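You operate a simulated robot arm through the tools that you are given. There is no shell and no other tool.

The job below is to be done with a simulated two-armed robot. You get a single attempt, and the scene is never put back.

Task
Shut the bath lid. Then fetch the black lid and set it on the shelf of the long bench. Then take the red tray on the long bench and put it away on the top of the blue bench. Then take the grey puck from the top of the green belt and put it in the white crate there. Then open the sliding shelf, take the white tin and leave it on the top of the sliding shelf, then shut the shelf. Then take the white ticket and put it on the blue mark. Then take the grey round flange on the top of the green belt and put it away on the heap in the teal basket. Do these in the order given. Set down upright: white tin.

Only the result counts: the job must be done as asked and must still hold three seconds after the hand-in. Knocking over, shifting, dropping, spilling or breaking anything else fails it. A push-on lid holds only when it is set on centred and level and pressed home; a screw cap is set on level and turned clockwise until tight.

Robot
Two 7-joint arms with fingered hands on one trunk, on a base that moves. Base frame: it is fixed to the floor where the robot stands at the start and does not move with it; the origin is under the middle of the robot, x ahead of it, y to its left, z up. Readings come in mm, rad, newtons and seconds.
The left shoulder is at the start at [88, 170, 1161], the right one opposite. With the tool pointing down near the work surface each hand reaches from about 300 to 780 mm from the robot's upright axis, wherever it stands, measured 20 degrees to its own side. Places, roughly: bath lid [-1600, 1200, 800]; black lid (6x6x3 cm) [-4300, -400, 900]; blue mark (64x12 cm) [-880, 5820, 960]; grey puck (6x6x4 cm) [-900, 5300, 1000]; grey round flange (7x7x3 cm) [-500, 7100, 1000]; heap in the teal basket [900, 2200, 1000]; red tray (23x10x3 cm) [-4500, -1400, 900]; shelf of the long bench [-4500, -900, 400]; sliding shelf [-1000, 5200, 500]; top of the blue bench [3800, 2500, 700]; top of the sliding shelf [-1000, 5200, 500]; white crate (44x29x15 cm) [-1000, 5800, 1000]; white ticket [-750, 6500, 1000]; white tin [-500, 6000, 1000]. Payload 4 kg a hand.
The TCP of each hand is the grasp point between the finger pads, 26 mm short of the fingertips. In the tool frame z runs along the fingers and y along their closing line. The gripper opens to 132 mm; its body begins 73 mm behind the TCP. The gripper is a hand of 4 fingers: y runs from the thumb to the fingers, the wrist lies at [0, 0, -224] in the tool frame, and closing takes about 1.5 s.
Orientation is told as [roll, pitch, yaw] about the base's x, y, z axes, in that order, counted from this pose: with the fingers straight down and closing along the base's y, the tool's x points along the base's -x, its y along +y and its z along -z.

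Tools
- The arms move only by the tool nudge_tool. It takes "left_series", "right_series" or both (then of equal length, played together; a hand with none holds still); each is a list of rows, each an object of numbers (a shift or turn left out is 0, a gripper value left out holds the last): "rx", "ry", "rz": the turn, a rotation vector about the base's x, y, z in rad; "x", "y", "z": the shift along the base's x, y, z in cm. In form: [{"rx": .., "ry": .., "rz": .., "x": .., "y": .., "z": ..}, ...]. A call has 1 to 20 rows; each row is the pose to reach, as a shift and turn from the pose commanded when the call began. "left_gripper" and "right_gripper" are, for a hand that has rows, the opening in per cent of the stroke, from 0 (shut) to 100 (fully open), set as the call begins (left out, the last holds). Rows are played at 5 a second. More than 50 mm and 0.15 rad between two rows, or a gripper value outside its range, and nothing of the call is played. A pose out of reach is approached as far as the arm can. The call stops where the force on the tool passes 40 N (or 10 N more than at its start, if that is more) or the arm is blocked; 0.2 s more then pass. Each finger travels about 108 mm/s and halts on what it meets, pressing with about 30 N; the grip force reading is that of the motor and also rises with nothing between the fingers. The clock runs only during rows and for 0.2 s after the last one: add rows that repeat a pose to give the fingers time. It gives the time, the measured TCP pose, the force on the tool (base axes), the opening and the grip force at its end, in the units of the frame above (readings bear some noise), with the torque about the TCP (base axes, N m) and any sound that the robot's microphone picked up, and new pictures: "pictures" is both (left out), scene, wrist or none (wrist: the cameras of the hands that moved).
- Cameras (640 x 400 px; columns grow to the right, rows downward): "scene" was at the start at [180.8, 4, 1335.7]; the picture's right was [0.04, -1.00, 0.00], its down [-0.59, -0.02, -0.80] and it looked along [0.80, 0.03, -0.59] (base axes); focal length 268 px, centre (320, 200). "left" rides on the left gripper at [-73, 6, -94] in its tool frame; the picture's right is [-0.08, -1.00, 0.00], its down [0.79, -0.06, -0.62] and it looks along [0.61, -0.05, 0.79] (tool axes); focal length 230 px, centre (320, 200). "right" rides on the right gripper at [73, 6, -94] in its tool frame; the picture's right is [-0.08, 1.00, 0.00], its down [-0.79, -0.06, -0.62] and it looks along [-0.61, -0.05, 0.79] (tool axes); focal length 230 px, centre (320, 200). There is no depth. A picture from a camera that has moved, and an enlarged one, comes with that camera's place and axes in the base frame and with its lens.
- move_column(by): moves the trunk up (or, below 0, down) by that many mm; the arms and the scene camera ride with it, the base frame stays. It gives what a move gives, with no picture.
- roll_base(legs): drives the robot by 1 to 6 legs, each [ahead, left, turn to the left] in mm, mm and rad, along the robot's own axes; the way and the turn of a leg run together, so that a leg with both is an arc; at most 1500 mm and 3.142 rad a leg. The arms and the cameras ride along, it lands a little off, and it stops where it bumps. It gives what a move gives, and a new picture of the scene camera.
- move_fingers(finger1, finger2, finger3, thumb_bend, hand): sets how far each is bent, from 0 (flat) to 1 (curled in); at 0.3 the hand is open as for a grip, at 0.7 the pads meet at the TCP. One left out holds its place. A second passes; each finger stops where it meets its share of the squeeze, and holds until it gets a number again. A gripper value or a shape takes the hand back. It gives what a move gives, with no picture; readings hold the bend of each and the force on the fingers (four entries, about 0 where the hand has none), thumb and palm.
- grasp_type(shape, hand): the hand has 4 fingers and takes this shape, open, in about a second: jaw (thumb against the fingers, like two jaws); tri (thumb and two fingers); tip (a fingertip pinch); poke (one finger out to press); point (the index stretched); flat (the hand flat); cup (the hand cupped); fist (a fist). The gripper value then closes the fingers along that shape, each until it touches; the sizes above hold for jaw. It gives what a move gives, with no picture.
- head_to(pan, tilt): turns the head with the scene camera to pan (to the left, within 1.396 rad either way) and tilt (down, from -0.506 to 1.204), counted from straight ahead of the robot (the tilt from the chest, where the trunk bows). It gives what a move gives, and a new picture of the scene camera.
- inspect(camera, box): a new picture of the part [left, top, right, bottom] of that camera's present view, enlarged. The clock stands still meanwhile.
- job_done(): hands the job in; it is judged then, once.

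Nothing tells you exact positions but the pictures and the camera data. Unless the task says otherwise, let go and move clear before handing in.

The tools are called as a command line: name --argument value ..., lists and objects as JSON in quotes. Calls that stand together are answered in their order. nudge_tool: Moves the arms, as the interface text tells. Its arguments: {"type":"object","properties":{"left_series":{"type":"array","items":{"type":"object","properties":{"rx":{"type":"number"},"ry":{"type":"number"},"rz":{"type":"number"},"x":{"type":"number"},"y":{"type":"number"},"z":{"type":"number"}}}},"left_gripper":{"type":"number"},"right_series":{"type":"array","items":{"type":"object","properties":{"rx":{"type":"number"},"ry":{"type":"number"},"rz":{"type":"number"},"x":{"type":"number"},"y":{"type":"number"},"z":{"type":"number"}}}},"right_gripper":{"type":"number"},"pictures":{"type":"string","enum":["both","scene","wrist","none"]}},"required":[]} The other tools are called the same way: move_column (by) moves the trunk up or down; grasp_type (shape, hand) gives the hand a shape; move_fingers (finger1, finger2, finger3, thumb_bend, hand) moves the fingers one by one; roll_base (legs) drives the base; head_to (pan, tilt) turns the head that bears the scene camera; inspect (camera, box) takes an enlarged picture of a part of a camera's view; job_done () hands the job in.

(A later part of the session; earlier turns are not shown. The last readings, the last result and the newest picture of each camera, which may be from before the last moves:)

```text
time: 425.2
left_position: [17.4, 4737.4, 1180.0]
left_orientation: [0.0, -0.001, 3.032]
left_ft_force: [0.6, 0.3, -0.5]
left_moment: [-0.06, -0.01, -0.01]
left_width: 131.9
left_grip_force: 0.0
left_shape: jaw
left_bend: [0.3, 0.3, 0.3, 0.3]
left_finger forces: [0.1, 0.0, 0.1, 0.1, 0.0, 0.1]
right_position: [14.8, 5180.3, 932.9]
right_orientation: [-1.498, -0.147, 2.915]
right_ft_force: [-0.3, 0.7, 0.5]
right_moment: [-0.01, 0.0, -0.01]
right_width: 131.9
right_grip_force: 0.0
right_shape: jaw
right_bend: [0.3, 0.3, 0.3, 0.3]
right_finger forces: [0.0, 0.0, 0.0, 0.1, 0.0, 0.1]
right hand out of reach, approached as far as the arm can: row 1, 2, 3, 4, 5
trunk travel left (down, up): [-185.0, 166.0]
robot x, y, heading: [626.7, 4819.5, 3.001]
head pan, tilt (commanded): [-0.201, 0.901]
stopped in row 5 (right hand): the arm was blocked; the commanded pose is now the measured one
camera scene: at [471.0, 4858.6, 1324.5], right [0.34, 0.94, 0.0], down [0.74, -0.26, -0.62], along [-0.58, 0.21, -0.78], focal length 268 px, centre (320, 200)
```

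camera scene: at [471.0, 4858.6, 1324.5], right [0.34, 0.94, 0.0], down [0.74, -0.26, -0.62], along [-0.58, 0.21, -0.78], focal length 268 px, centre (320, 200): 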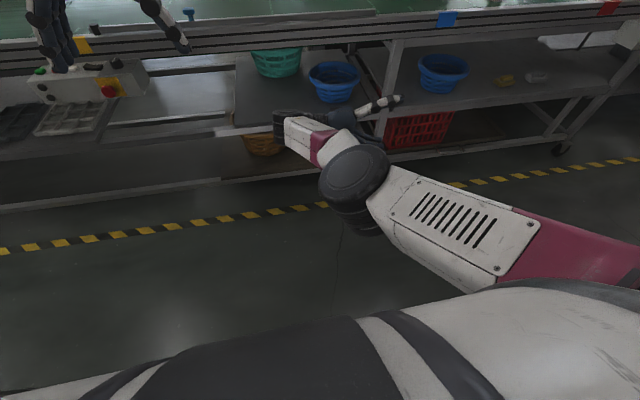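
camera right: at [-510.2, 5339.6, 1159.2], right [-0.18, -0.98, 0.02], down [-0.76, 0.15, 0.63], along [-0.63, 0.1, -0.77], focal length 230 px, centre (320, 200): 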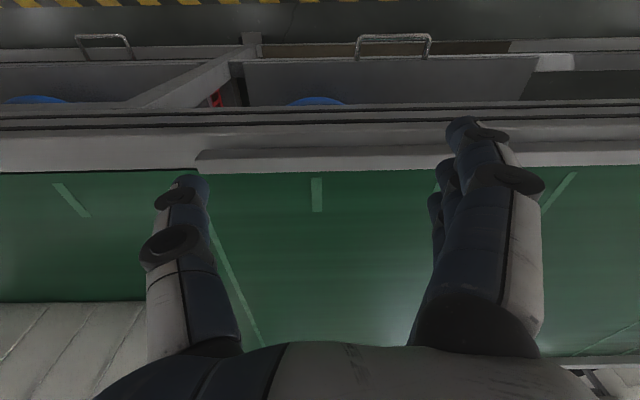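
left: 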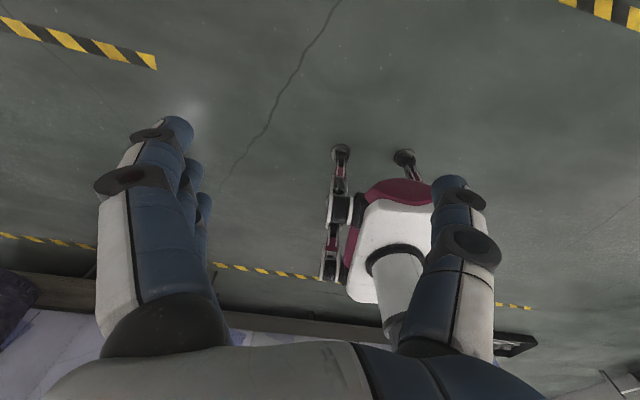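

nudge_tool --right_series '[{"x": 2, "y": -3, "z": 2}, {"x": 4, "y": -6, "z": 4}, {"x": 6, "y": -9, "z": 6}, {"x": 9, "y": -12, "z": 8}, {"x": 12, "y": -14, "z": 10}]' --pictures "scene"

```text
time: 426.6
left_position: [17.2, 4737.1, 1179.2]
left_orientation: [0.0, 0.002, 3.031]
left_ft_force: [-0.2, -1.0, -0.8]
left_moment: [-0.05, 0.0, 0.0]
left_width: 132.0
left_grip_force: 0.0
left_shape: jaw
left_bend: [0.3, 0.3, 0.3, 0.3]
left_finger forces: [0.0, 0.1, 0.0, 0.0, 0.0, 0.0]
right_position: [141.3, 5089.2, 1029.2]
right_orientation: [-1.456, -0.13, 2.818]
right_ft_force: [1.3, -0.1, -0.2]
right_moment: [-0.03, 0.04, -0.02]
right_width: 132.0
right_grip_force: 0.0
right_shape: jaw
right_bend: [0.3, 0.3, 0.3, 0.3]
right_finger forces: [0.0, 0.0, 0.0, 0.1, 0.0, 0.0]
right hand out of reach, approached as far as the arm can: row 1, 2, 4, 5
trunk travel left (down, up): [-185.0, 166.0]
robot x, y, heading: [630.0, 4818.3, 2.995]
head pan, tilt (commanded): [-0.201, 0.901]
stopped in row 5 (right hand): the arm was blocked; the commanded pose is now the measured one
camera scene: at [470.3, 4859.1, 1324.3], right [0.34, 0.94, 0.0], down [0.74, -0.26, -0.62], along [-0.58, 0.21, -0.78], focal length 268 px, centre (320, 200)
```

scene: 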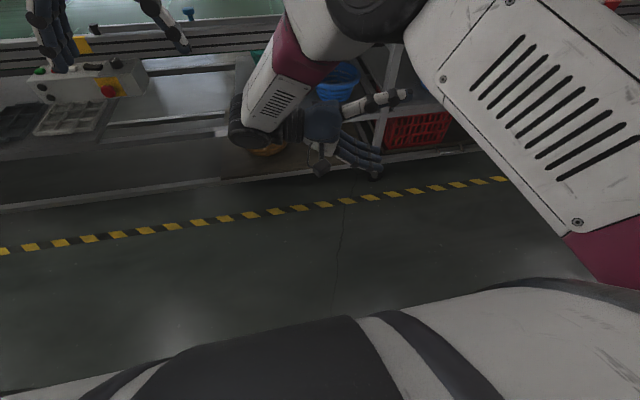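

The elbow has flipped back up to its normal side. Now rotate the hand back to pointing down.

nudge_tool --right_series '[{"rx": -0.14}, {"rx": -0.28}, {"rx": -0.42}, {"rx": -0.56, "x": -1}, {"rx": -0.7, "x": -2}, {"rx": -0.84, "x": -3}, {"rx": -0.98, "x": -4}, {"rx": -1.12, "x": -5}, {"rx": -1.26, "x": -5}, {"rx": -1.4, "x": -5}, {"rx": -1.46, "x": -5}]' --pictures "scene"

```text
time: 429.0
left_position: [17.9, 4737.7, 1180.1]
left_orientation: [-0.001, 0.0, 3.031]
left_ft_force: [0.8, -1.0, -0.3]
left_moment: [-0.03, -0.02, 0.0]
left_width: 132.1
left_grip_force: 0.0
left_shape: jaw
left_bend: [0.3, 0.3, 0.3, 0.3]
left_finger forces: [0.1, 0.0, 0.0, 0.0, 0.1, 0.0]
right_position: [91.9, 5086.0, 1029.6]
right_orientation: [-0.045, 0.292, 2.968]
right_ft_force: [-0.2, -1.0, -0.2]
right_moment: [-0.01, 0.02, 0.0]
right_width: 131.8
right_grip_force: 0.1
right_shape: jaw
right_bend: [0.3, 0.3, 0.3, 0.3]
right_finger forces: [0.0, 0.0, 0.1, 0.0, 0.0, 0.0]
trunk travel left (down, up): [-185.0, 166.0]
robot x, y, heading: [627.1, 4819.3, 2.999]
head pan, tilt (commanded): [-0.201, 0.901]
camera scene: at [470.9, 4858.5, 1324.5], right [0.34, 0.94, 0.0], down [0.74, -0.26, -0.62], along [-0.58, 0.21, -0.78], focal length 268 px, centre (320, 200)
```

scene: 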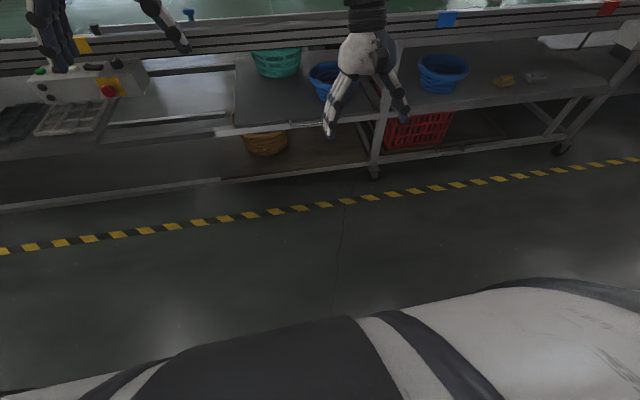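

The right arm is back in a normal configuration. Small orientation correction, then plan the handle grip.

nudge_tool --right_series '[{"ry": 0.14, "rx": -0.02}, {"ry": 0.28, "rx": -0.045}, {"ry": 0.29, "rx": -0.045}]' --pictures "none"

head_to --pan 0 --tilt 0.75

```text
time: 429.8
left_position: [16.9, 4736.9, 1179.8]
left_orientation: [0.001, 0.0, 3.031]
left_ft_force: [0.2, 0.2, -0.3]
left_moment: [0.01, -0.02, 0.01]
left_width: 131.9
left_grip_force: 0.0
left_shape: jaw
left_bend: [0.3, 0.3, 0.3, 0.3]
left_finger forces: [0.0, 0.0, 0.0, 0.1, 0.0, 0.0]
right_position: [91.7, 5087.4, 1030.1]
right_orientation: [0.047, 0.014, 2.983]
right_ft_force: [0.5, -0.9, 0.8]
right_moment: [-0.01, 0.02, 0.01]
right_width: 131.8
right_grip_force: 0.2
right_shape: jaw
right_bend: [0.3, 0.3, 0.3, 0.3]
right_finger forces: [0.1, 0.0, 0.0, 0.1, 0.0, 0.0]
trunk travel left (down, up): [-185.0, 166.0]
robot x, y, heading: [626.0, 4822.4, 2.999]
head pan, tilt (commanded): [-0.201, 0.901]
```

```text
time: 430.5
left_position: [17.7, 4737.4, 1178.8]
left_orientation: [0.0, 0.0, 3.032]
left_ft_force: [-0.4, 0.0, 0.3]
left_moment: [0.02, -0.01, 0.02]
left_width: 131.8
left_grip_force: 0.1
left_shape: jaw
left_bend: [0.3, 0.3, 0.3, 0.3]
left_finger forces: [0.1, 0.0, 0.0, 0.0, 0.0, 0.1]
right_position: [90.8, 5085.7, 1029.2]
right_orientation: [0.047, 0.015, 2.983]
right_ft_force: [-0.2, 0.8, -0.5]
right_moment: [0.02, 0.02, 0.04]
right_width: 132.0
right_grip_force: 0.0
right_shape: jaw
right_bend: [0.3, 0.3, 0.3, 0.3]
right_finger forces: [0.1, 0.1, 0.0, 0.0, 0.0, 0.0]
trunk travel left (down, up): [-185.0, 166.0]
robot x, y, heading: [627.1, 4822.6, 2.994]
head pan, tilt (commanded): [0.0, 0.75]
camera scene: at [460.0, 4844.9, 1336.3], right [0.14, 0.99, 0.0], down [0.68, -0.1, -0.73], along [-0.72, 0.1, -0.68], focal length 268 px, centre (320, 200)
```

scene: 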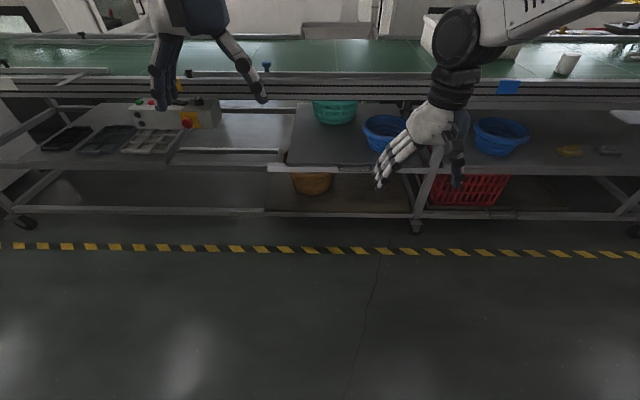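

I'll test the handle-grip pose in free space here: turn the hand 90° and lower it to handle height.

nudge_tool --right_series '[{"rz": -0.14}, {"rz": -0.28}, {"rz": -0.42}, {"rz": -0.56}, {"rz": -0.7}, {"rz": -0.84}, {"rz": -0.98}, {"rz": -1.12}, {"rz": -1.26}, {"rz": -1.4}, {"rz": -1.54}]' --pictures "none"

```text
time: 432.9
left_position: [16.4, 4735.8, 1179.7]
left_orientation: [-0.001, 0.0, 3.033]
left_ft_force: [-0.6, 0.5, -0.3]
left_moment: [0.01, 0.0, 0.0]
left_width: 132.1
left_grip_force: 0.1
left_shape: jaw
left_bend: [0.3, 0.3, 0.3, 0.3]
left_finger forces: [0.0, 0.1, 0.0, 0.0, 0.0, 0.0]
right_position: [90.6, 5085.3, 1029.0]
right_orientation: [0.047, 0.015, 1.44]
right_ft_force: [-0.1, 0.1, 0.6]
right_moment: [0.01, -0.01, -0.01]
right_width: 132.1
right_grip_force: 0.1
right_shape: jaw
right_bend: [0.3, 0.3, 0.3, 0.3]
right_finger forces: [0.0, 0.0, 0.0, 0.0, 0.0, 0.1]
trunk travel left (down, up): [-185.0, 166.0]
robot x, y, heading: [628.2, 4821.9, 2.995]
head pan, tilt (commanded): [0.0, 0.75]
```

nudge_tool --right_series '[{"z": -4.8}, {"z": -9.6}, {"z": -14.4}, {"z": -19.2}, {"z": -24}]' --pictures "none"

nudge_tool --right_series '[{"z": -4.8}, {"z": -9.6}, {"z": -14.4}, {"z": -19.2}, {"z": -23}]' --pictures "scene"

```text
time: 434.1
left_position: [16.7, 4737.9, 1179.2]
left_orientation: [-0.001, 0.003, 3.032]
left_ft_force: [-0.4, 0.3, 0.6]
left_moment: [0.02, -0.02, 0.02]
left_width: 131.7
left_grip_force: 0.0
left_shape: jaw
left_bend: [0.3, 0.3, 0.3, 0.3]
left_finger forces: [0.0, 0.0, 0.0, 0.1, 0.0, 0.0]
right_position: [90.0, 5085.5, 787.6]
right_orientation: [0.048, 0.016, 1.444]
right_ft_force: [0.3, -0.5, 0.8]
right_moment: [0.06, -0.01, 0.01]
right_width: 132.1
right_grip_force: 0.1
right_shape: jaw
right_bend: [0.3, 0.3, 0.3, 0.3]
right_finger forces: [0.0, 0.0, 0.0, 0.0, 0.1, 0.0]
trunk travel left (down, up): [-185.0, 166.0]
robot x, y, heading: [626.6, 4822.6, 3.003]
head pan, tilt (commanded): [0.0, 0.75]
```

```text
time: 435.3
left_position: [17.4, 4737.9, 1180.3]
left_orientation: [0.0, -0.001, 3.033]
left_ft_force: [-0.2, -0.7, -0.2]
left_moment: [0.0, -0.01, -0.02]
left_width: 132.0
left_grip_force: 0.0
left_shape: jaw
left_bend: [0.3, 0.3, 0.3, 0.3]
left_finger forces: [0.0, 0.0, 0.0, 0.1, 0.0, 0.1]
right_position: [91.1, 5087.3, 558.3]
right_orientation: [0.048, 0.016, 1.444]
right_ft_force: [0.3, 0.6, -0.4]
right_moment: [-0.01, 0.0, 0.01]
right_width: 132.0
right_grip_force: 0.0
right_shape: jaw
right_bend: [0.3, 0.3, 0.3, 0.3]
right_finger forces: [0.0, 0.0, 0.0, 0.0, 0.0, 0.0]
trunk travel left (down, up): [-185.0, 166.0]
robot x, y, heading: [631.0, 4816.8, 2.999]
head pan, tilt (commanded): [0.0, 0.75]
camera scene: at [459.6, 4845.1, 1336.3], right [0.14, 0.99, 0.0], down [0.68, -0.1, -0.73], along [-0.72, 0.1, -0.68], focal length 268 px, centre (320, 200)
```

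scene: 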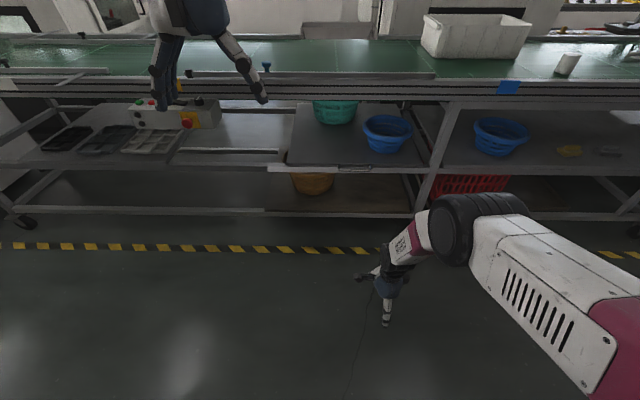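

The pose is reachable. Combining the rays, the handle bar is at about (-584, 5174, 545), roughly 35 mm in front of the shelf edge. I'll raise the hand slightly and drive up to it.

nudge_tool --right_series '[{"z": 4.5}, {"z": 9}]' --right_gripper 30 --pictures "none"

roll_base --legs '[[620, 9, 0]]'

inspect --camera "right" --box '[0, 0, 640, 400]'

```text
time: 435.9
left_position: [18.4, 4736.7, 1180.4]
left_orientation: [0.001, 0.001, 3.032]
left_ft_force: [0.5, 0.2, -0.8]
left_moment: [-0.04, -0.01, 0.0]
left_width: 131.7
left_grip_force: 0.1
left_shape: jaw
left_bend: [0.3, 0.3, 0.3, 0.3]
left_finger forces: [0.1, 0.0, 0.0, 0.0, 0.1, 0.0]
right_position: [93.1, 5086.0, 651.1]
right_orientation: [0.049, 0.015, 1.444]
right_ft_force: [0.3, -0.2, 0.1]
right_moment: [-0.01, 0.0, -0.01]
right_width: 40.1
right_grip_force: 0.1
right_shape: jaw
right_bend: [0.73, 0.73, 0.73, 0.7]
right_finger forces: [0.1, 0.1, 0.0, 0.1, 0.0, 0.0]
trunk travel left (down, up): [-185.0, 166.0]
robot x, y, heading: [629.3, 4819.3, 2.998]
head pan, tilt (commanded): [0.0, 0.75]
```

```text
time: 439.4
left_position: [-599.9, 4813.2, 1179.7]
left_orientation: [0.0, 0.0, 3.037]
left_ft_force: [0.8, 0.2, 0.7]
left_moment: [-0.01, 0.03, 0.0]
left_width: 131.9
left_grip_force: 0.1
left_shape: jaw
left_bend: [0.3, 0.3, 0.3, 0.3]
left_finger forces: [0.0, 0.0, 0.0, 0.0, 0.1, 0.0]
right_position: [-527.5, 5162.8, 650.4]
right_orientation: [0.046, 0.015, 1.447]
right_ft_force: [-0.2, 0.3, 0.9]
right_moment: [-0.02, 0.04, -0.02]
right_width: 40.2
right_grip_force: 0.1
right_shape: jaw
right_bend: [0.73, 0.73, 0.73, 0.7]
right_finger forces: [0.0, 0.0, 0.0, 0.0, 0.0, 0.0]
trunk travel left (down, up): [-185.0, 166.0]
robot x, y, heading: [12.6, 4901.5, 3.003]
head pan, tilt (commanded): [0.0, 0.75]
camera scene: at [-158.3, 4922.1, 1336.3], right [0.14, 0.99, 0.0], down [0.68, -0.09, -0.73], along [-0.72, 0.1, -0.68], focal length 268 px, centre (320, 200)
```

scene: 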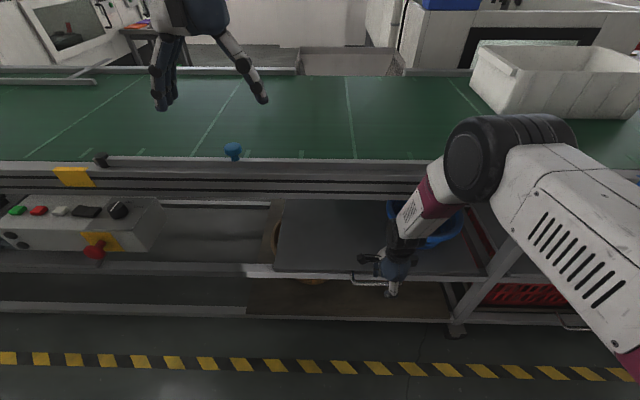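

```text
1.00 times, centred on (320, 200) of right (not enlarged: the box is as wide or as high as the picture)
camera zoom: at [-537.5, 5092.3, 744.4], right [-0.98, 0.2, 0.04], down [0.19, 0.78, 0.6], along [0.09, 0.6, -0.8], focal length 230 px, centre (320, 200)
```

zoom: 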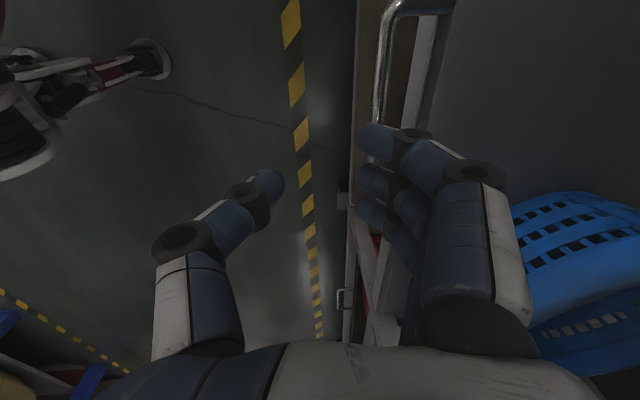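

The wrist view confirms the bar at x≈-586. Move the hand directly above it.

nudge_tool --right_series '[{"x": -3, "y": 0.4}, {"x": -5.6, "y": 0.8}, {"x": -5.6, "y": 0.8, "z": -2.5}]' --right_gripper 22 --pictures "wrist"

```text
time: 440.2
left_position: [-600.9, 4813.2, 1179.5]
left_orientation: [0.0, -0.001, 3.037]
left_ft_force: [0.4, 0.4, -0.4]
left_moment: [0.01, -0.02, 0.01]
left_width: 131.7
left_grip_force: 0.1
left_shape: jaw
left_bend: [0.3, 0.3, 0.3, 0.3]
left_finger forces: [0.1, 0.0, 0.0, 0.0, 0.0, 0.0]
right_position: [-583.8, 5171.1, 624.3]
right_orientation: [0.047, 0.017, 1.447]
right_ft_force: [-0.2, -0.3, 1.2]
right_moment: [0.0, -0.02, -0.02]
right_width: 29.3
right_grip_force: 0.1
right_shape: jaw
right_bend: [0.73, 0.73, 0.73, 0.7]
right_finger forces: [0.0, 0.1, 0.1, 0.1, 0.0, 0.0]
trunk travel left (down, up): [-185.0, 166.0]
robot x, y, heading: [10.8, 4900.0, 3.004]
head pan, tilt (commanded): [0.0, 0.75]
camera right: at [-593.5, 5100.1, 719.9], right [-0.98, 0.2, 0.05], down [0.19, 0.78, 0.6], along [0.08, 0.6, -0.8], focal length 230 px, centre (320, 200)
```

right: 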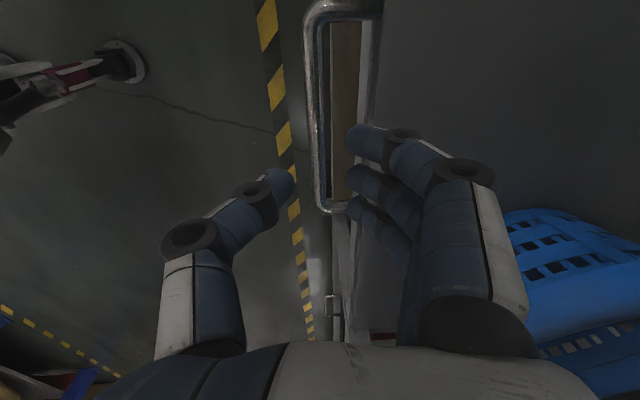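

The bar is well aligned (x≈-586, y 5097–5240). I'll narrow the opening to ~20 mm and lower over the bar so the fingers enter the gap.

nudge_tool --right_series '[{"x": -0.2, "z": -1}, {"x": -0.2, "z": -2.5}]' --right_gripper 16 --pictures "wrist"

```text
time: 440.8
left_position: [-599.9, 4813.0, 1179.7]
left_orientation: [0.002, 0.0, 3.038]
left_ft_force: [0.0, -0.3, -0.5]
left_moment: [-0.01, 0.0, 0.0]
left_width: 132.0
left_grip_force: 0.1
left_shape: jaw
left_bend: [0.3, 0.3, 0.3, 0.3]
left_finger forces: [0.1, 0.1, 0.1, 0.0, 0.0, 0.1]
right_position: [-585.2, 5171.7, 601.2]
right_orientation: [0.047, 0.015, 1.447]
right_ft_force: [-0.4, 0.5, -0.2]
right_moment: [0.02, -0.02, -0.03]
right_width: 21.5
right_grip_force: 0.2
right_shape: jaw
right_bend: [0.73, 0.73, 0.73, 0.7]
right_finger forces: [0.1, 0.0, 0.1, 0.0, 0.0, 0.0]
trunk travel left (down, up): [-185.0, 166.0]
robot x, y, heading: [9.4, 4899.7, 3.003]
head pan, tilt (commanded): [0.0, 0.75]
camera right: at [-595.0, 5099.9, 695.2], right [-0.98, 0.2, 0.05], down [0.19, 0.78, 0.6], along [0.09, 0.6, -0.8], focal length 230 px, centre (320, 200)
```

right: 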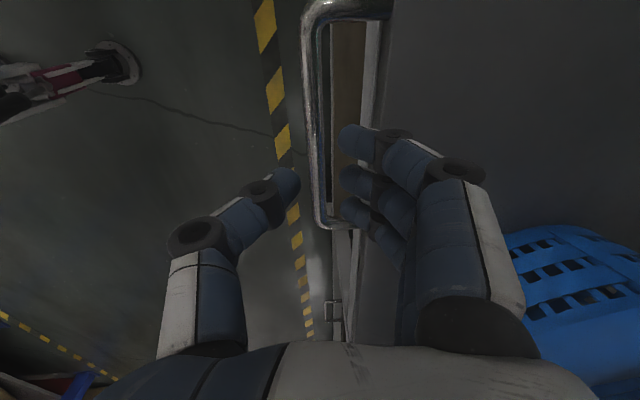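

nudge_tool --right_series '[{"z": -1.2}, {"z": -2.4}, {"z": -3.6}]' --pictures "wrist"

```text
time: 441.6
left_position: [-599.5, 4811.7, 1178.7]
left_orientation: [0.001, 0.0, 3.036]
left_ft_force: [0.0, -0.1, 0.0]
left_moment: [0.03, 0.03, 0.02]
left_width: 131.9
left_grip_force: 0.0
left_shape: jaw
left_bend: [0.3, 0.3, 0.3, 0.3]
left_finger forces: [0.0, 0.0, 0.0, 0.0, 0.1, 0.0]
right_position: [-585.0, 5171.4, 565.3]
right_orientation: [0.047, 0.016, 1.447]
right_ft_force: [-0.2, 0.7, 0.7]
right_moment: [-0.04, -0.05, 0.04]
right_width: 21.4
right_grip_force: 0.1
right_shape: jaw
right_bend: [0.73, 0.73, 0.73, 0.7]
right_finger forces: [0.1, 0.1, 0.0, 0.0, 0.0, 0.0]
trunk travel left (down, up): [-185.0, 166.0]
robot x, y, heading: [11.4, 4899.7, 2.999]
head pan, tilt (commanded): [0.0, 0.75]
camera right: at [-595.5, 5100.5, 659.2], right [-0.98, 0.2, 0.05], down [0.19, 0.78, 0.6], along [0.08, 0.6, -0.8], focal length 230 px, centre (320, 200)
```

right: 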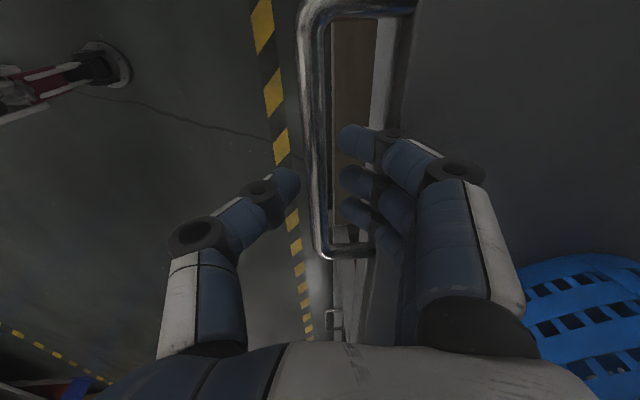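

nudge_tool --right_series '[{"z": -0.7}, {"z": -1.4}]' --pictures "none"

nudge_tool --right_series '[{"z": 0}, {"z": 0}, {"z": 0}, {"z": 0}, {"z": 0}]' --right_gripper 0 --pictures "wrist"

```text
time: 442.2
left_position: [-599.5, 4812.1, 1179.0]
left_orientation: [-0.002, -0.002, 3.036]
left_ft_force: [0.3, -0.3, 0.0]
left_moment: [0.02, -0.01, 0.01]
left_width: 131.7
left_grip_force: 0.0
left_shape: jaw
left_bend: [0.3, 0.3, 0.3, 0.3]
left_finger forces: [0.0, 0.1, 0.0, 0.0, 0.0, 0.0]
right_position: [-579.8, 5171.7, 554.8]
right_orientation: [0.048, 0.016, 1.449]
right_ft_force: [0.4, -0.3, 0.0]
right_moment: [0.01, 0.0, -0.02]
right_width: 21.5
right_grip_force: 0.1
right_shape: jaw
right_bend: [0.73, 0.73, 0.73, 0.7]
right_finger forces: [0.1, 0.0, 0.0, 0.0, 0.1, 0.0]
right hand out of reach, approached as far as the arm can: row 2
trunk travel left (down, up): [-185.0, 166.0]
robot x, y, heading: [8.7, 4900.5, 3.001]
head pan, tilt (commanded): [0.0, 0.75]
```

```text
time: 443.4
left_position: [-599.8, 4812.4, 1179.5]
left_orientation: [0.001, 0.001, 3.037]
left_ft_force: [-0.5, -0.2, -0.6]
left_moment: [0.02, -0.01, 0.01]
left_width: 131.8
left_grip_force: 0.1
left_shape: jaw
left_bend: [0.3, 0.3, 0.3, 0.3]
left_finger forces: [0.1, 0.0, 0.0, 0.0, 0.0, 0.0]
right_position: [-579.4, 5171.7, 552.6]
right_orientation: [0.047, 0.017, 1.447]
right_ft_force: [-0.4, 0.9, 3.0]
right_moment: [0.04, 0.05, -0.01]
right_width: 7.2
right_grip_force: 29.8
right_shape: jaw
right_bend: [0.72, 0.72, 0.72, 0.7]
right_finger forces: [8.2, 8.1, 8.3, 0.0, 24.2, 0.0]
trunk travel left (down, up): [-185.0, 166.0]
robot x, y, heading: [13.4, 4896.3, 3.003]
head pan, tilt (commanded): [0.0, 0.75]
camera right: at [-590.1, 5100.4, 648.9], right [-0.98, 0.2, 0.05], down [0.19, 0.78, 0.6], along [0.08, 0.6, -0.8], focal length 230 px, centre (320, 200)
```

right: 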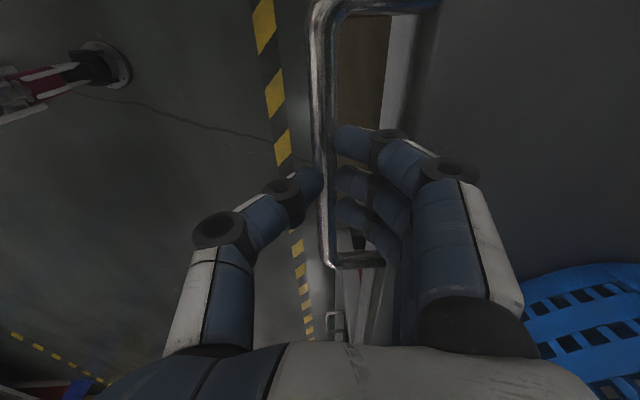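

The bar is firmly gripped. I'll pull the shelf out by driving the base backward in small steps.

roll_base --legs '[[-60, 0, 0]]'

```text
time: 444.4
left_position: [-539.8, 4803.7, 1179.8]
left_orientation: [0.0, 0.0, 3.037]
left_ft_force: [0.5, -0.1, -0.1]
left_moment: [0.02, 0.01, 0.0]
left_width: 131.8
left_grip_force: 0.0
left_shape: jaw
left_bend: [0.3, 0.3, 0.3, 0.3]
left_finger forces: [0.0, 0.0, 0.0, 0.0, 0.1, 0.1]
right_position: [-519.7, 5162.2, 556.4]
right_orientation: [0.047, 0.015, 1.45]
right_ft_force: [-2.3, -3.6, 4.2]
right_moment: [-0.08, 0.09, 0.02]
right_width: 6.8
right_grip_force: 29.3
right_shape: jaw
right_bend: [0.72, 0.72, 0.72, 0.7]
right_finger forces: [8.8, 8.5, 8.9, 0.1, 24.9, 0.1]
trunk travel left (down, up): [-185.0, 166.0]
robot x, y, heading: [70.6, 4886.8, 3.009]
head pan, tilt (commanded): [0.0, 0.75]
camera scene: at [-97.3, 4913.3, 1336.5], right [0.14, 0.99, 0.0], down [0.68, -0.09, -0.73], along [-0.72, 0.1, -0.68], focal length 268 px, centre (320, 200)
```

scene: 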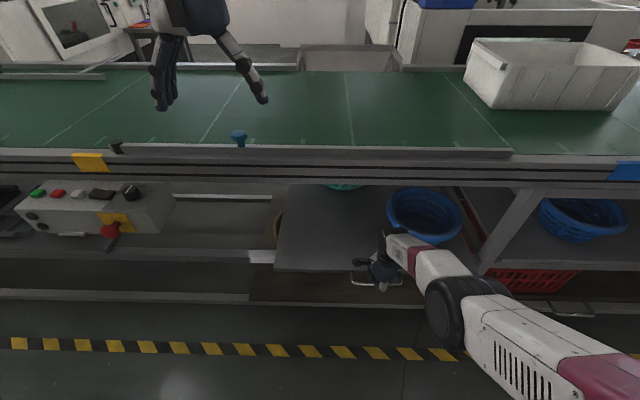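

The shelf slides out easily. Continue pulling.

roll_base --legs '[[-120, 0, 0]]'

roll_base --legs '[[-110, 0, 0]]'

```text
time: 445.6
left_position: [-421.2, 4786.6, 1179.3]
left_orientation: [-0.002, -0.001, 3.037]
left_ft_force: [0.1, 0.6, 0.2]
left_moment: [0.04, 0.03, 0.03]
left_width: 131.9
left_grip_force: 0.2
left_shape: jaw
left_bend: [0.3, 0.3, 0.3, 0.3]
left_finger forces: [0.0, 0.0, 0.0, 0.0, 0.1, 0.0]
right_position: [-402.0, 5142.6, 555.1]
right_orientation: [0.05, 0.018, 1.45]
right_ft_force: [-3.3, -17.8, 3.7]
right_moment: [-0.32, 0.14, 0.14]
right_width: 6.5
right_grip_force: 30.6
right_shape: jaw
right_bend: [0.72, 0.72, 0.72, 0.71]
right_finger forces: [8.5, 8.4, 8.8, 0.1, 23.6, 0.0]
trunk travel left (down, up): [-185.0, 166.0]
robot x, y, heading: [185.3, 4874.2, 3.007]
head pan, tilt (commanded): [0.0, 0.75]
camera scene: at [20.5, 4896.1, 1336.5], right [0.14, 0.99, 0.0], down [0.68, -0.09, -0.73], along [-0.72, 0.1, -0.68], focal length 268 px, centre (320, 200)
```

scene: 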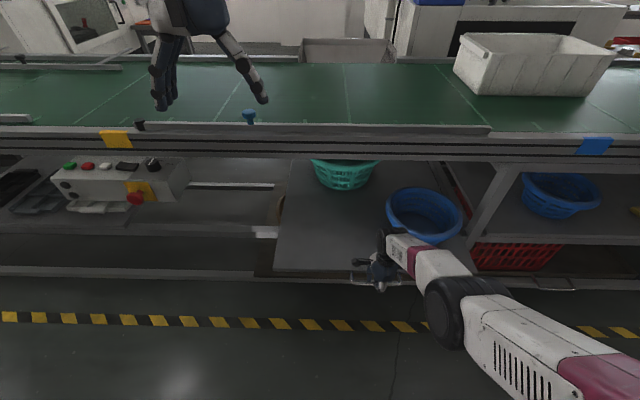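

```text
time: 446.8
left_position: [-311.9, 4770.2, 1179.7]
left_orientation: [-0.002, -0.001, 3.037]
left_ft_force: [-0.6, 0.1, 0.3]
left_moment: [0.0, 0.03, 0.01]
left_width: 132.0
left_grip_force: 0.1
left_shape: jaw
left_bend: [0.3, 0.3, 0.3, 0.3]
left_finger forces: [0.0, 0.0, 0.0, 0.1, 0.0, 0.0]
right_position: [-294.7, 5126.4, 553.8]
right_orientation: [0.051, 0.02, 1.451]
right_ft_force: [-4.4, -21.5, 4.9]
right_moment: [-0.4, 0.13, 0.15]
right_width: 6.6
right_grip_force: 30.2
right_shape: jaw
right_bend: [0.72, 0.72, 0.72, 0.71]
right_finger forces: [8.1, 8.2, 8.4, 0.0, 23.1, 0.0]
trunk travel left (down, up): [-185.0, 166.0]
robot x, y, heading: [297.8, 4858.1, 3.009]
head pan, tilt (commanded): [0.0, 0.75]
camera scene: at [129.6, 4880.6, 1336.5], right [0.14, 0.99, 0.0], down [0.68, -0.09, -0.73], along [-0.72, 0.1, -0.68], focal length 268 px, centre (320, 200)
```

scene: 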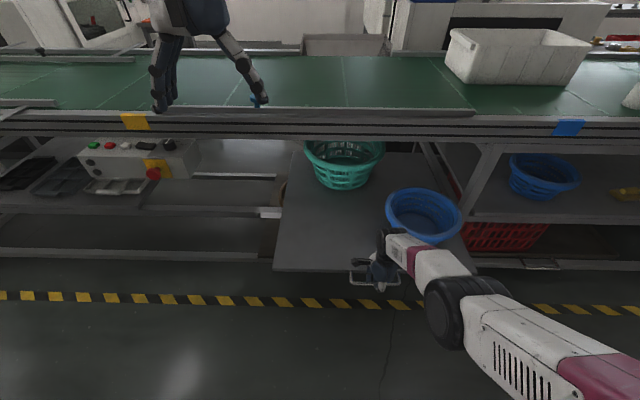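

The shelf is open by about 290 mm, exposing free space at its front-left. I'll release the bar and lift the hand straight up.

nudge_tool --right_series '[{"z": 0}, {"z": 0}, {"z": 0}]' --right_gripper 17 --pictures "none"

nudge_tool --right_series '[{"z": 2}, {"z": 4}, {"z": 7}, {"z": 11}]'

```text
time: 447.6
left_position: [-312.0, 4770.9, 1179.2]
left_orientation: [0.0, -0.002, 3.038]
left_ft_force: [0.0, -0.1, -0.6]
left_moment: [0.0, 0.01, 0.02]
left_width: 132.0
left_grip_force: 0.1
left_shape: jaw
left_bend: [0.3, 0.3, 0.3, 0.3]
left_finger forces: [0.0, 0.0, 0.0, 0.0, 0.0, 0.1]
right_position: [-294.1, 5126.0, 554.2]
right_orientation: [0.048, 0.021, 1.452]
right_ft_force: [-0.5, -0.4, -0.7]
right_moment: [0.0, -0.03, 0.01]
right_width: 22.2
right_grip_force: 0.1
right_shape: jaw
right_bend: [0.73, 0.73, 0.73, 0.7]
right_finger forces: [0.0, 0.0, 0.1, 0.0, 0.0, 0.1]
trunk travel left (down, up): [-185.0, 166.0]
robot x, y, heading: [302.9, 4859.0, 3.008]
head pan, tilt (commanded): [0.0, 0.75]
```

```text
time: 448.6
left_position: [-313.0, 4771.8, 1180.2]
left_orientation: [0.002, 0.0, 3.038]
left_ft_force: [-0.4, 0.1, 0.1]
left_moment: [0.03, 0.0, 0.02]
left_width: 132.2
left_grip_force: 0.1
left_shape: jaw
left_bend: [0.3, 0.3, 0.3, 0.3]
left_finger forces: [0.1, 0.1, 0.0, 0.0, 0.0, 0.1]
right_position: [-343.0, 5127.4, 631.3]
right_orientation: [0.045, 0.02, 1.448]
right_ft_force: [0.0, 0.2, -0.6]
right_moment: [-0.01, -0.01, 0.0]
right_width: 22.3
right_grip_force: 0.0
right_shape: jaw
right_bend: [0.73, 0.73, 0.73, 0.7]
right_finger forces: [0.1, 0.1, 0.0, 0.0, 0.0, 0.0]
right hand out of reach, approached as far as the arm can: row 1, 2, 3, 4
trunk travel left (down, up): [-185.0, 166.0]
robot x, y, heading: [295.9, 4856.6, 3.006]
head pan, tilt (commanded): [0.0, 0.75]
camera scene: at [129.1, 4881.9, 1336.4], right [0.14, 0.99, 0.0], down [0.68, -0.09, -0.73], along [-0.72, 0.1, -0.68], focal length 268 px, centre (320, 200)
camera right: at [-352.8, 5057.4, 726.8], right [-0.98, 0.2, 0.04], down [0.19, 0.78, 0.6], along [0.08, 0.59, -0.8], focal length 230 px, centre (320, 200)
```

scene: 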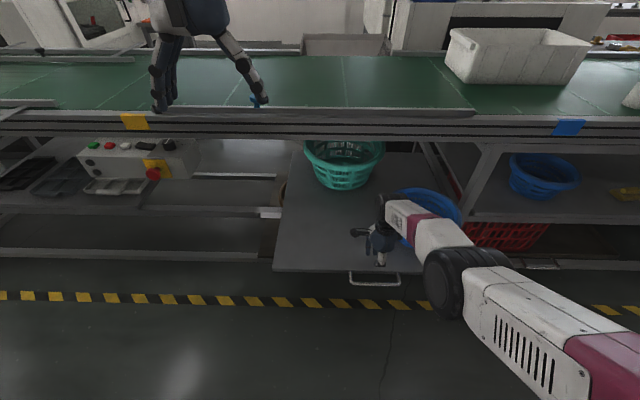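
right: 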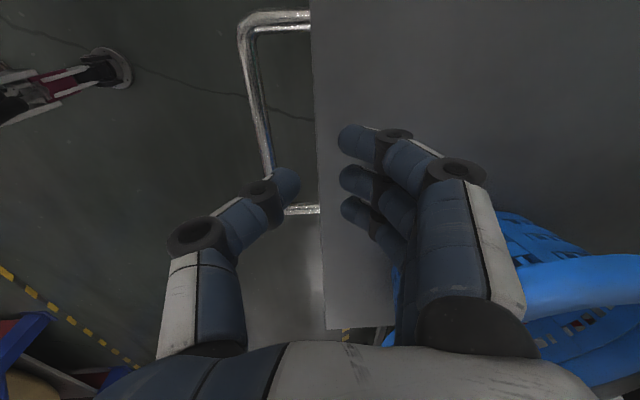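

The arm stretched out again. I'll back the base off and repeat the recovery to bring the right elbow back up.

roll_base --legs '[[-350, 0, 0]]'

nudge_tool --right_series '[{"rz": 0.14, "z": 3}, {"rz": 0.28, "z": 6}, {"rz": 0.42, "z": 9}, {"rz": 0.56, "z": 12}, {"rz": 0.7, "z": 15}, {"rz": 0.84, "z": 18}, {"rz": 0.98, "z": 21}, {"rz": 1.12, "z": 24}, {"rz": 1.26, "z": 27}, {"rz": 1.4, "z": 30}, {"rz": 1.52, "z": 30}]' --right_gripper 100 --pictures "scene"

```text
time: 450.9
left_position: [38.5, 4723.3, 1179.8]
left_orientation: [0.001, 0.002, 3.038]
left_ft_force: [-0.5, -0.5, 0.3]
left_moment: [-0.02, 0.0, 0.01]
left_width: 131.9
left_grip_force: 0.1
left_shape: jaw
left_bend: [0.3, 0.3, 0.3, 0.3]
left_finger forces: [0.0, 0.0, 0.0, 0.1, 0.0, 0.1]
right_position: [10.7, 5080.4, 632.2]
right_orientation: [0.047, 0.019, 1.449]
right_ft_force: [-0.5, -0.6, -0.1]
right_moment: [-0.01, 0.01, 0.0]
right_width: 22.2
right_grip_force: 0.1
right_shape: jaw
right_bend: [0.73, 0.73, 0.73, 0.7]
right_finger forces: [0.1, 0.0, 0.1, 0.1, 0.0, 0.1]
trunk travel left (down, up): [-185.0, 166.0]
robot x, y, heading: [649.1, 4810.9, 3.01]
head pan, tilt (commanded): [0.0, 0.75]
camera scene: at [481.7, 4833.6, 1336.4], right [0.14, 0.99, 0.0], down [0.68, -0.09, -0.73], along [-0.72, 0.1, -0.68], focal length 268 px, centre (320, 200)
```

scene: 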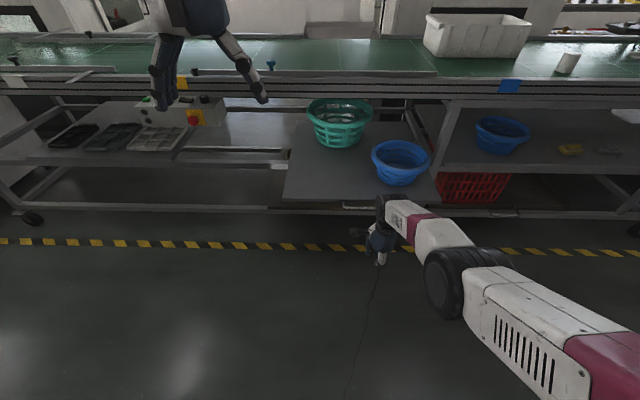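

```text
time: 453.3
left_position: [38.5, 4722.7, 1178.8]
left_orientation: [0.0, 0.001, 3.037]
left_ft_force: [0.0, -0.2, 0.7]
left_moment: [0.04, 0.01, -0.03]
left_width: 132.0
left_grip_force: 0.0
left_shape: jaw
left_bend: [0.3, 0.3, 0.3, 0.3]
left_finger forces: [0.0, 0.1, 0.1, 0.1, 0.0, 0.0]
right_position: [-56.1, 5084.2, 930.5]
right_orientation: [0.047, 0.026, 2.972]
right_ft_force: [0.2, -0.6, -0.7]
right_moment: [-0.01, -0.02, 0.0]
right_width: 131.6
right_grip_force: 0.1
right_shape: jaw
right_bend: [0.3, 0.3, 0.3, 0.3]
right_finger forces: [0.0, 0.0, 0.0, 0.1, 0.0, 0.1]
right hand out of reach, approached as far as the arm can: row 1, 2, 3, 4, 5, 6, 7, 8, 9, 10, 11
trunk travel left (down, up): [-185.0, 166.0]
robot x, y, heading: [652.6, 4812.3, 2.999]
head pan, tilt (commanded): [0.0, 0.75]
camera scene: at [480.8, 4833.8, 1336.2], right [0.14, 0.99, 0.0], down [0.68, -0.09, -0.73], along [-0.72, 0.1, -0.68], focal length 268 px, centre (320, 200)
```

scene: 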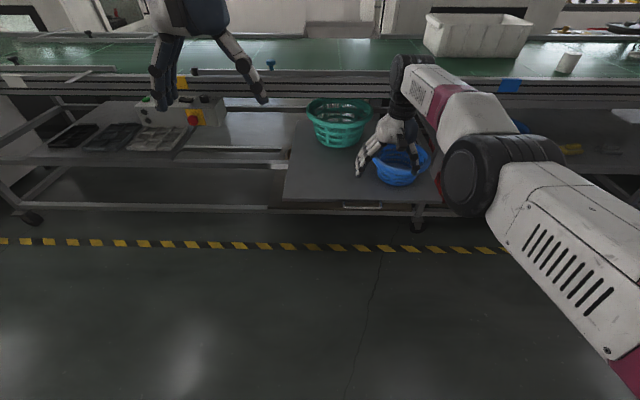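

Now repeat the roll-and-tuck manoeuvre.

nudge_tool --right_series '[{"rx": 0.14, "z": 0.5, "x": 1}, {"rx": 0.28, "z": 1, "x": 2}, {"rx": 0.42, "z": 1.5, "x": 3}, {"rx": 0.56, "z": 2, "x": 4}, {"rx": 0.7, "z": 2, "x": 5}, {"rx": 0.84, "z": 2, "x": 6}, {"rx": 0.98, "z": 2, "x": 7}, {"rx": 1.12, "z": 2, "x": 8}, {"rx": 1.26, "z": 2, "x": 9}, {"rx": 1.4, "z": 2, "x": 10}]' --pictures "none"

nudge_tool --right_series '[{"x": 2, "y": -3, "z": 2}, {"x": 4, "y": -6, "z": 4}, {"x": 6, "y": -9, "z": 6}, {"x": 9, "y": -12, "z": 8}, {"x": 12, "y": -14, "z": 10}]' --pictures "scene"

```text
time: 455.7
left_position: [39.4, 4723.2, 1179.2]
left_orientation: [0.0, 0.001, 3.038]
left_ft_force: [0.1, -0.4, -0.3]
left_moment: [-0.04, 0.02, -0.01]
left_width: 132.0
left_grip_force: 0.1
left_shape: jaw
left_bend: [0.3, 0.3, 0.3, 0.3]
left_finger forces: [0.0, 0.0, 0.0, 0.0, 0.0, 0.0]
right_position: [-0.4, 5159.1, 940.4]
right_orientation: [-1.372, -0.176, 3.007]
right_ft_force: [0.1, 0.9, -0.6]
right_moment: [-0.01, -0.01, 0.05]
right_width: 131.9
right_grip_force: 0.1
right_shape: jaw
right_bend: [0.3, 0.3, 0.3, 0.3]
right_finger forces: [0.0, 0.0, 0.0, 0.0, 0.0, 0.0]
right hand out of reach, approached as far as the arm can: row 1, 2, 3, 4, 5, 6, 7, 8, 9, 10
trunk travel left (down, up): [-185.0, 166.0]
robot x, y, heading: [647.7, 4808.3, 3.007]
head pan, tilt (commanded): [0.0, 0.75]
stopped in row 10 (right hand): the arm was blocked; the commanded pose is now the measured one
```

```text
time: 457.1
left_position: [38.9, 4724.5, 1178.8]
left_orientation: [0.0, -0.001, 3.037]
left_ft_force: [-0.7, -0.1, -0.2]
left_moment: [-0.01, -0.01, 0.01]
left_width: 131.9
left_grip_force: 0.0
left_shape: jaw
left_bend: [0.3, 0.3, 0.3, 0.3]
left_finger forces: [0.0, 0.0, 0.1, 0.0, 0.1, 0.1]
right_position: [8.5, 5157.1, 971.4]
right_orientation: [-1.395, -0.169, 2.936]
right_ft_force: [-0.2, 0.2, -0.6]
right_moment: [-0.02, 0.0, 0.03]
right_width: 131.8
right_grip_force: 0.1
right_shape: jaw
right_bend: [0.3, 0.3, 0.3, 0.3]
right_finger forces: [0.0, 0.1, 0.0, 0.0, 0.0, 0.1]
right hand out of reach, approached as far as the arm can: row 1, 2, 3, 4, 5
trunk travel left (down, up): [-185.0, 166.0]
robot x, y, heading: [651.1, 4809.6, 3.006]
head pan, tilt (commanded): [0.0, 0.75]
stopped in row 5 (right hand): the arm was blocked; the commanded pose is now the measured one
camera scene: at [481.1, 4834.1, 1336.3], right [0.14, 0.99, 0.0], down [0.68, -0.09, -0.73], along [-0.72, 0.1, -0.68], focal length 268 px, centre (320, 200)
```

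scene: 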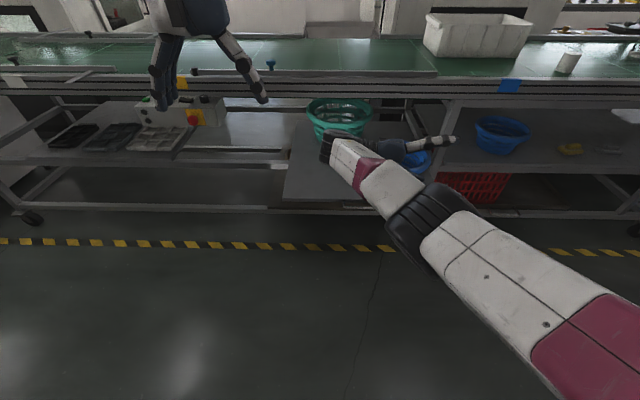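

nudge_tool --right_series '[{"x": 3, "z": -1}, {"x": 6, "z": -2}, {"x": 9, "z": -3}, {"x": 12, "z": -4}, {"x": 15, "z": -5}]' --pictures "none"

nudge_tool --right_series '[{"x": 2, "y": -3, "z": 2}, {"x": 4, "y": -6, "z": 4}, {"x": 6, "y": -9, "z": 6}, {"x": 9, "y": -12, "z": 8}, {"x": 12, "y": -14, "z": 10}]' --pictures "scene"

```text
time: 458.5
left_position: [40.3, 4724.0, 1179.9]
left_orientation: [0.0, 0.0, 3.036]
left_ft_force: [-0.3, 0.4, -0.1]
left_moment: [-0.01, -0.01, 0.01]
left_width: 131.8
left_grip_force: 0.0
left_shape: jaw
left_bend: [0.3, 0.3, 0.3, 0.3]
left_finger forces: [0.1, 0.0, 0.0, 0.0, 0.0, 0.0]
right_position: [47.0, 5154.4, 896.0]
right_orientation: [-1.409, -0.184, 2.886]
right_ft_force: [-0.1, -0.5, 0.4]
right_moment: [0.04, -0.05, 0.01]
right_width: 132.2
right_grip_force: 0.3
right_shape: jaw
right_bend: [0.3, 0.3, 0.3, 0.3]
right_finger forces: [0.0, 0.0, 0.0, 0.0, 0.1, 0.0]
right hand out of reach, approached as far as the arm can: row 1, 2, 3, 4, 5
trunk travel left (down, up): [-185.0, 166.0]
robot x, y, heading: [647.9, 4809.7, 3.002]
head pan, tilt (commanded): [0.0, 0.75]
stopped in row 5 (right hand): the arm was blocked; the commanded pose is now the measured one
```

```text
time: 459.9
left_position: [38.4, 4724.0, 1178.2]
left_orientation: [0.001, 0.002, 3.037]
left_ft_force: [0.0, 0.3, -1.4]
left_moment: [0.03, 0.0, -0.02]
left_width: 131.6
left_grip_force: 0.1
left_shape: jaw
left_bend: [0.3, 0.3, 0.3, 0.3]
left_finger forces: [0.0, 0.1, 0.0, 0.1, 0.0, 0.0]
right_position: [161.9, 5051.6, 992.6]
right_orientation: [-1.37, -0.177, 2.782]
right_ft_force: [0.3, 0.4, -0.4]
right_moment: [0.02, 0.01, -0.02]
right_width: 132.1
right_grip_force: 0.0
right_shape: jaw
right_bend: [0.3, 0.3, 0.3, 0.3]
right_finger forces: [0.0, 0.0, 0.1, 0.0, 0.0, 0.0]
right hand out of reach, approached as far as the arm can: row 1, 2, 3, 5
trunk travel left (down, up): [-185.0, 166.0]
robot x, y, heading: [649.8, 4810.2, 3.006]
head pan, tilt (commanded): [0.0, 0.75]
stopped in row 5 (right hand): the arm was blocked; the commanded pose is now the measured one
camera scene: at [480.0, 4833.9, 1335.9], right [0.14, 0.99, 0.0], down [0.68, -0.09, -0.73], along [-0.72, 0.1, -0.68], focal length 268 px, centre (320, 200)
```

scene: 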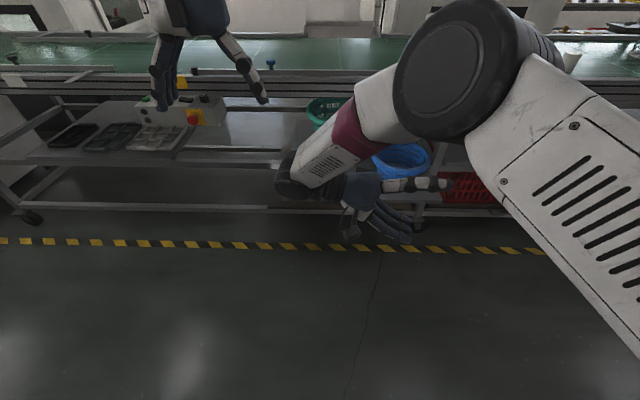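

Elbow is up again. Rotate the hand back down.

nudge_tool --right_series '[{"rx": -0.14, "z": 1}, {"rx": -0.28, "z": 2}, {"rx": -0.42, "z": 3}, {"rx": -0.56, "x": -1, "z": 4}, {"rx": -0.7, "x": -2, "z": 5}, {"rx": -0.84, "x": -3, "z": 6}, {"rx": -0.98, "x": -4, "z": 6}, {"rx": -1.12, "x": -5, "z": 6}, {"rx": -1.26, "x": -6, "z": 6}, {"rx": -1.38, "x": -7, "z": 6}]' --pictures "none"

nudge_tool --right_series '[{"ry": 0.1, "y": 2}, {"ry": 0.2, "y": 4}, {"ry": 0.28, "y": 6}]' --pictures "scene"

```text
time: 462.1
left_position: [39.8, 4723.8, 1178.3]
left_orientation: [0.0, 0.002, 3.035]
left_ft_force: [-0.3, 0.4, 0.2]
left_moment: [-0.01, -0.01, 0.0]
left_width: 131.9
left_grip_force: 0.1
left_shape: jaw
left_bend: [0.3, 0.3, 0.3, 0.3]
left_finger forces: [0.0, 0.0, 0.0, 0.0, 0.1, 0.1]
right_position: [92.1, 5049.5, 1051.5]
right_orientation: [-0.058, 0.306, 2.892]
right_ft_force: [0.3, 0.6, -0.2]
right_moment: [-0.03, 0.02, 0.02]
right_width: 132.1
right_grip_force: 0.0
right_shape: jaw
right_bend: [0.3, 0.3, 0.3, 0.3]
right_finger forces: [0.0, 0.0, 0.0, 0.0, 0.1, 0.0]
trunk travel left (down, up): [-185.0, 166.0]
robot x, y, heading: [652.3, 4812.7, 3.007]
head pan, tilt (commanded): [0.0, 0.75]
```

```text
time: 462.9
left_position: [40.1, 4723.1, 1179.4]
left_orientation: [-0.001, 0.0, 3.038]
left_ft_force: [0.7, 0.2, 1.2]
left_moment: [0.0, -0.01, 0.03]
left_width: 131.8
left_grip_force: 0.1
left_shape: jaw
left_bend: [0.3, 0.3, 0.3, 0.3]
left_finger forces: [0.0, 0.0, 0.1, 0.0, 0.1, 0.1]
right_position: [93.0, 5110.1, 1053.1]
right_orientation: [0.006, 0.032, 2.901]
right_ft_force: [0.0, 0.5, -0.3]
right_moment: [0.02, 0.03, 0.01]
right_width: 132.4
right_grip_force: 0.0
right_shape: jaw
right_bend: [0.3, 0.3, 0.3, 0.3]
right_finger forces: [0.1, 0.1, 0.1, 0.0, 0.1, 0.0]
trunk travel left (down, up): [-185.0, 166.0]
robot x, y, heading: [647.6, 4809.5, 3.003]
head pan, tilt (commanded): [0.0, 0.75]
camera scene: at [482.0, 4834.2, 1336.5], right [0.14, 0.99, 0.0], down [0.68, -0.09, -0.73], along [-0.72, 0.1, -0.68], focal length 268 px, centre (320, 200)
```

scene: 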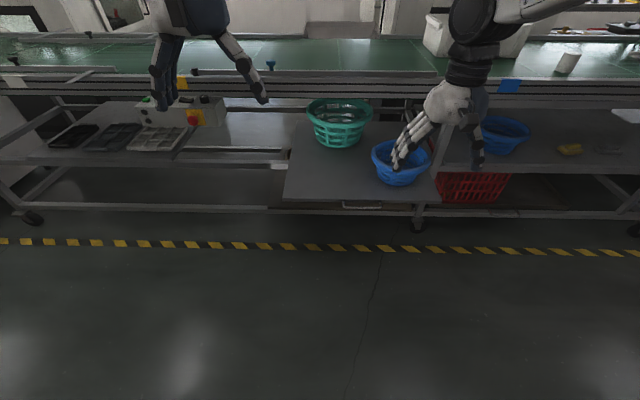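

Recovered. Now locate the white tin on the belt.

inspect --camera "scene" --box '[480, 20, 640, 120]'

```text
4.00 times, centred on (560, 70) of scene
camera zoom: at [482.0, 4834.2, 1336.5], right [0.14, 0.99, 0.0], down [0.68, -0.09, -0.73], along [-0.72, 0.1, -0.68], focal length 1073 px, centre (-640, 720)
```

zoom: 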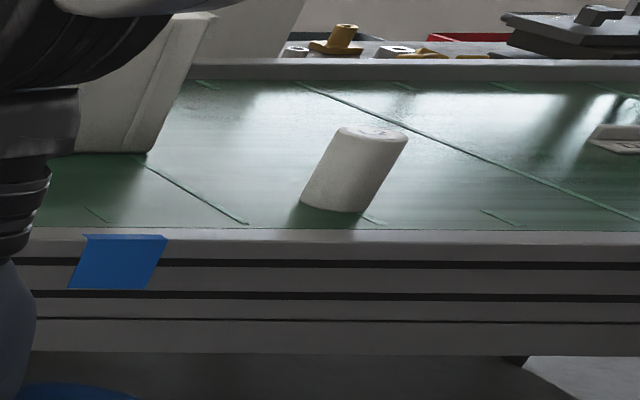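

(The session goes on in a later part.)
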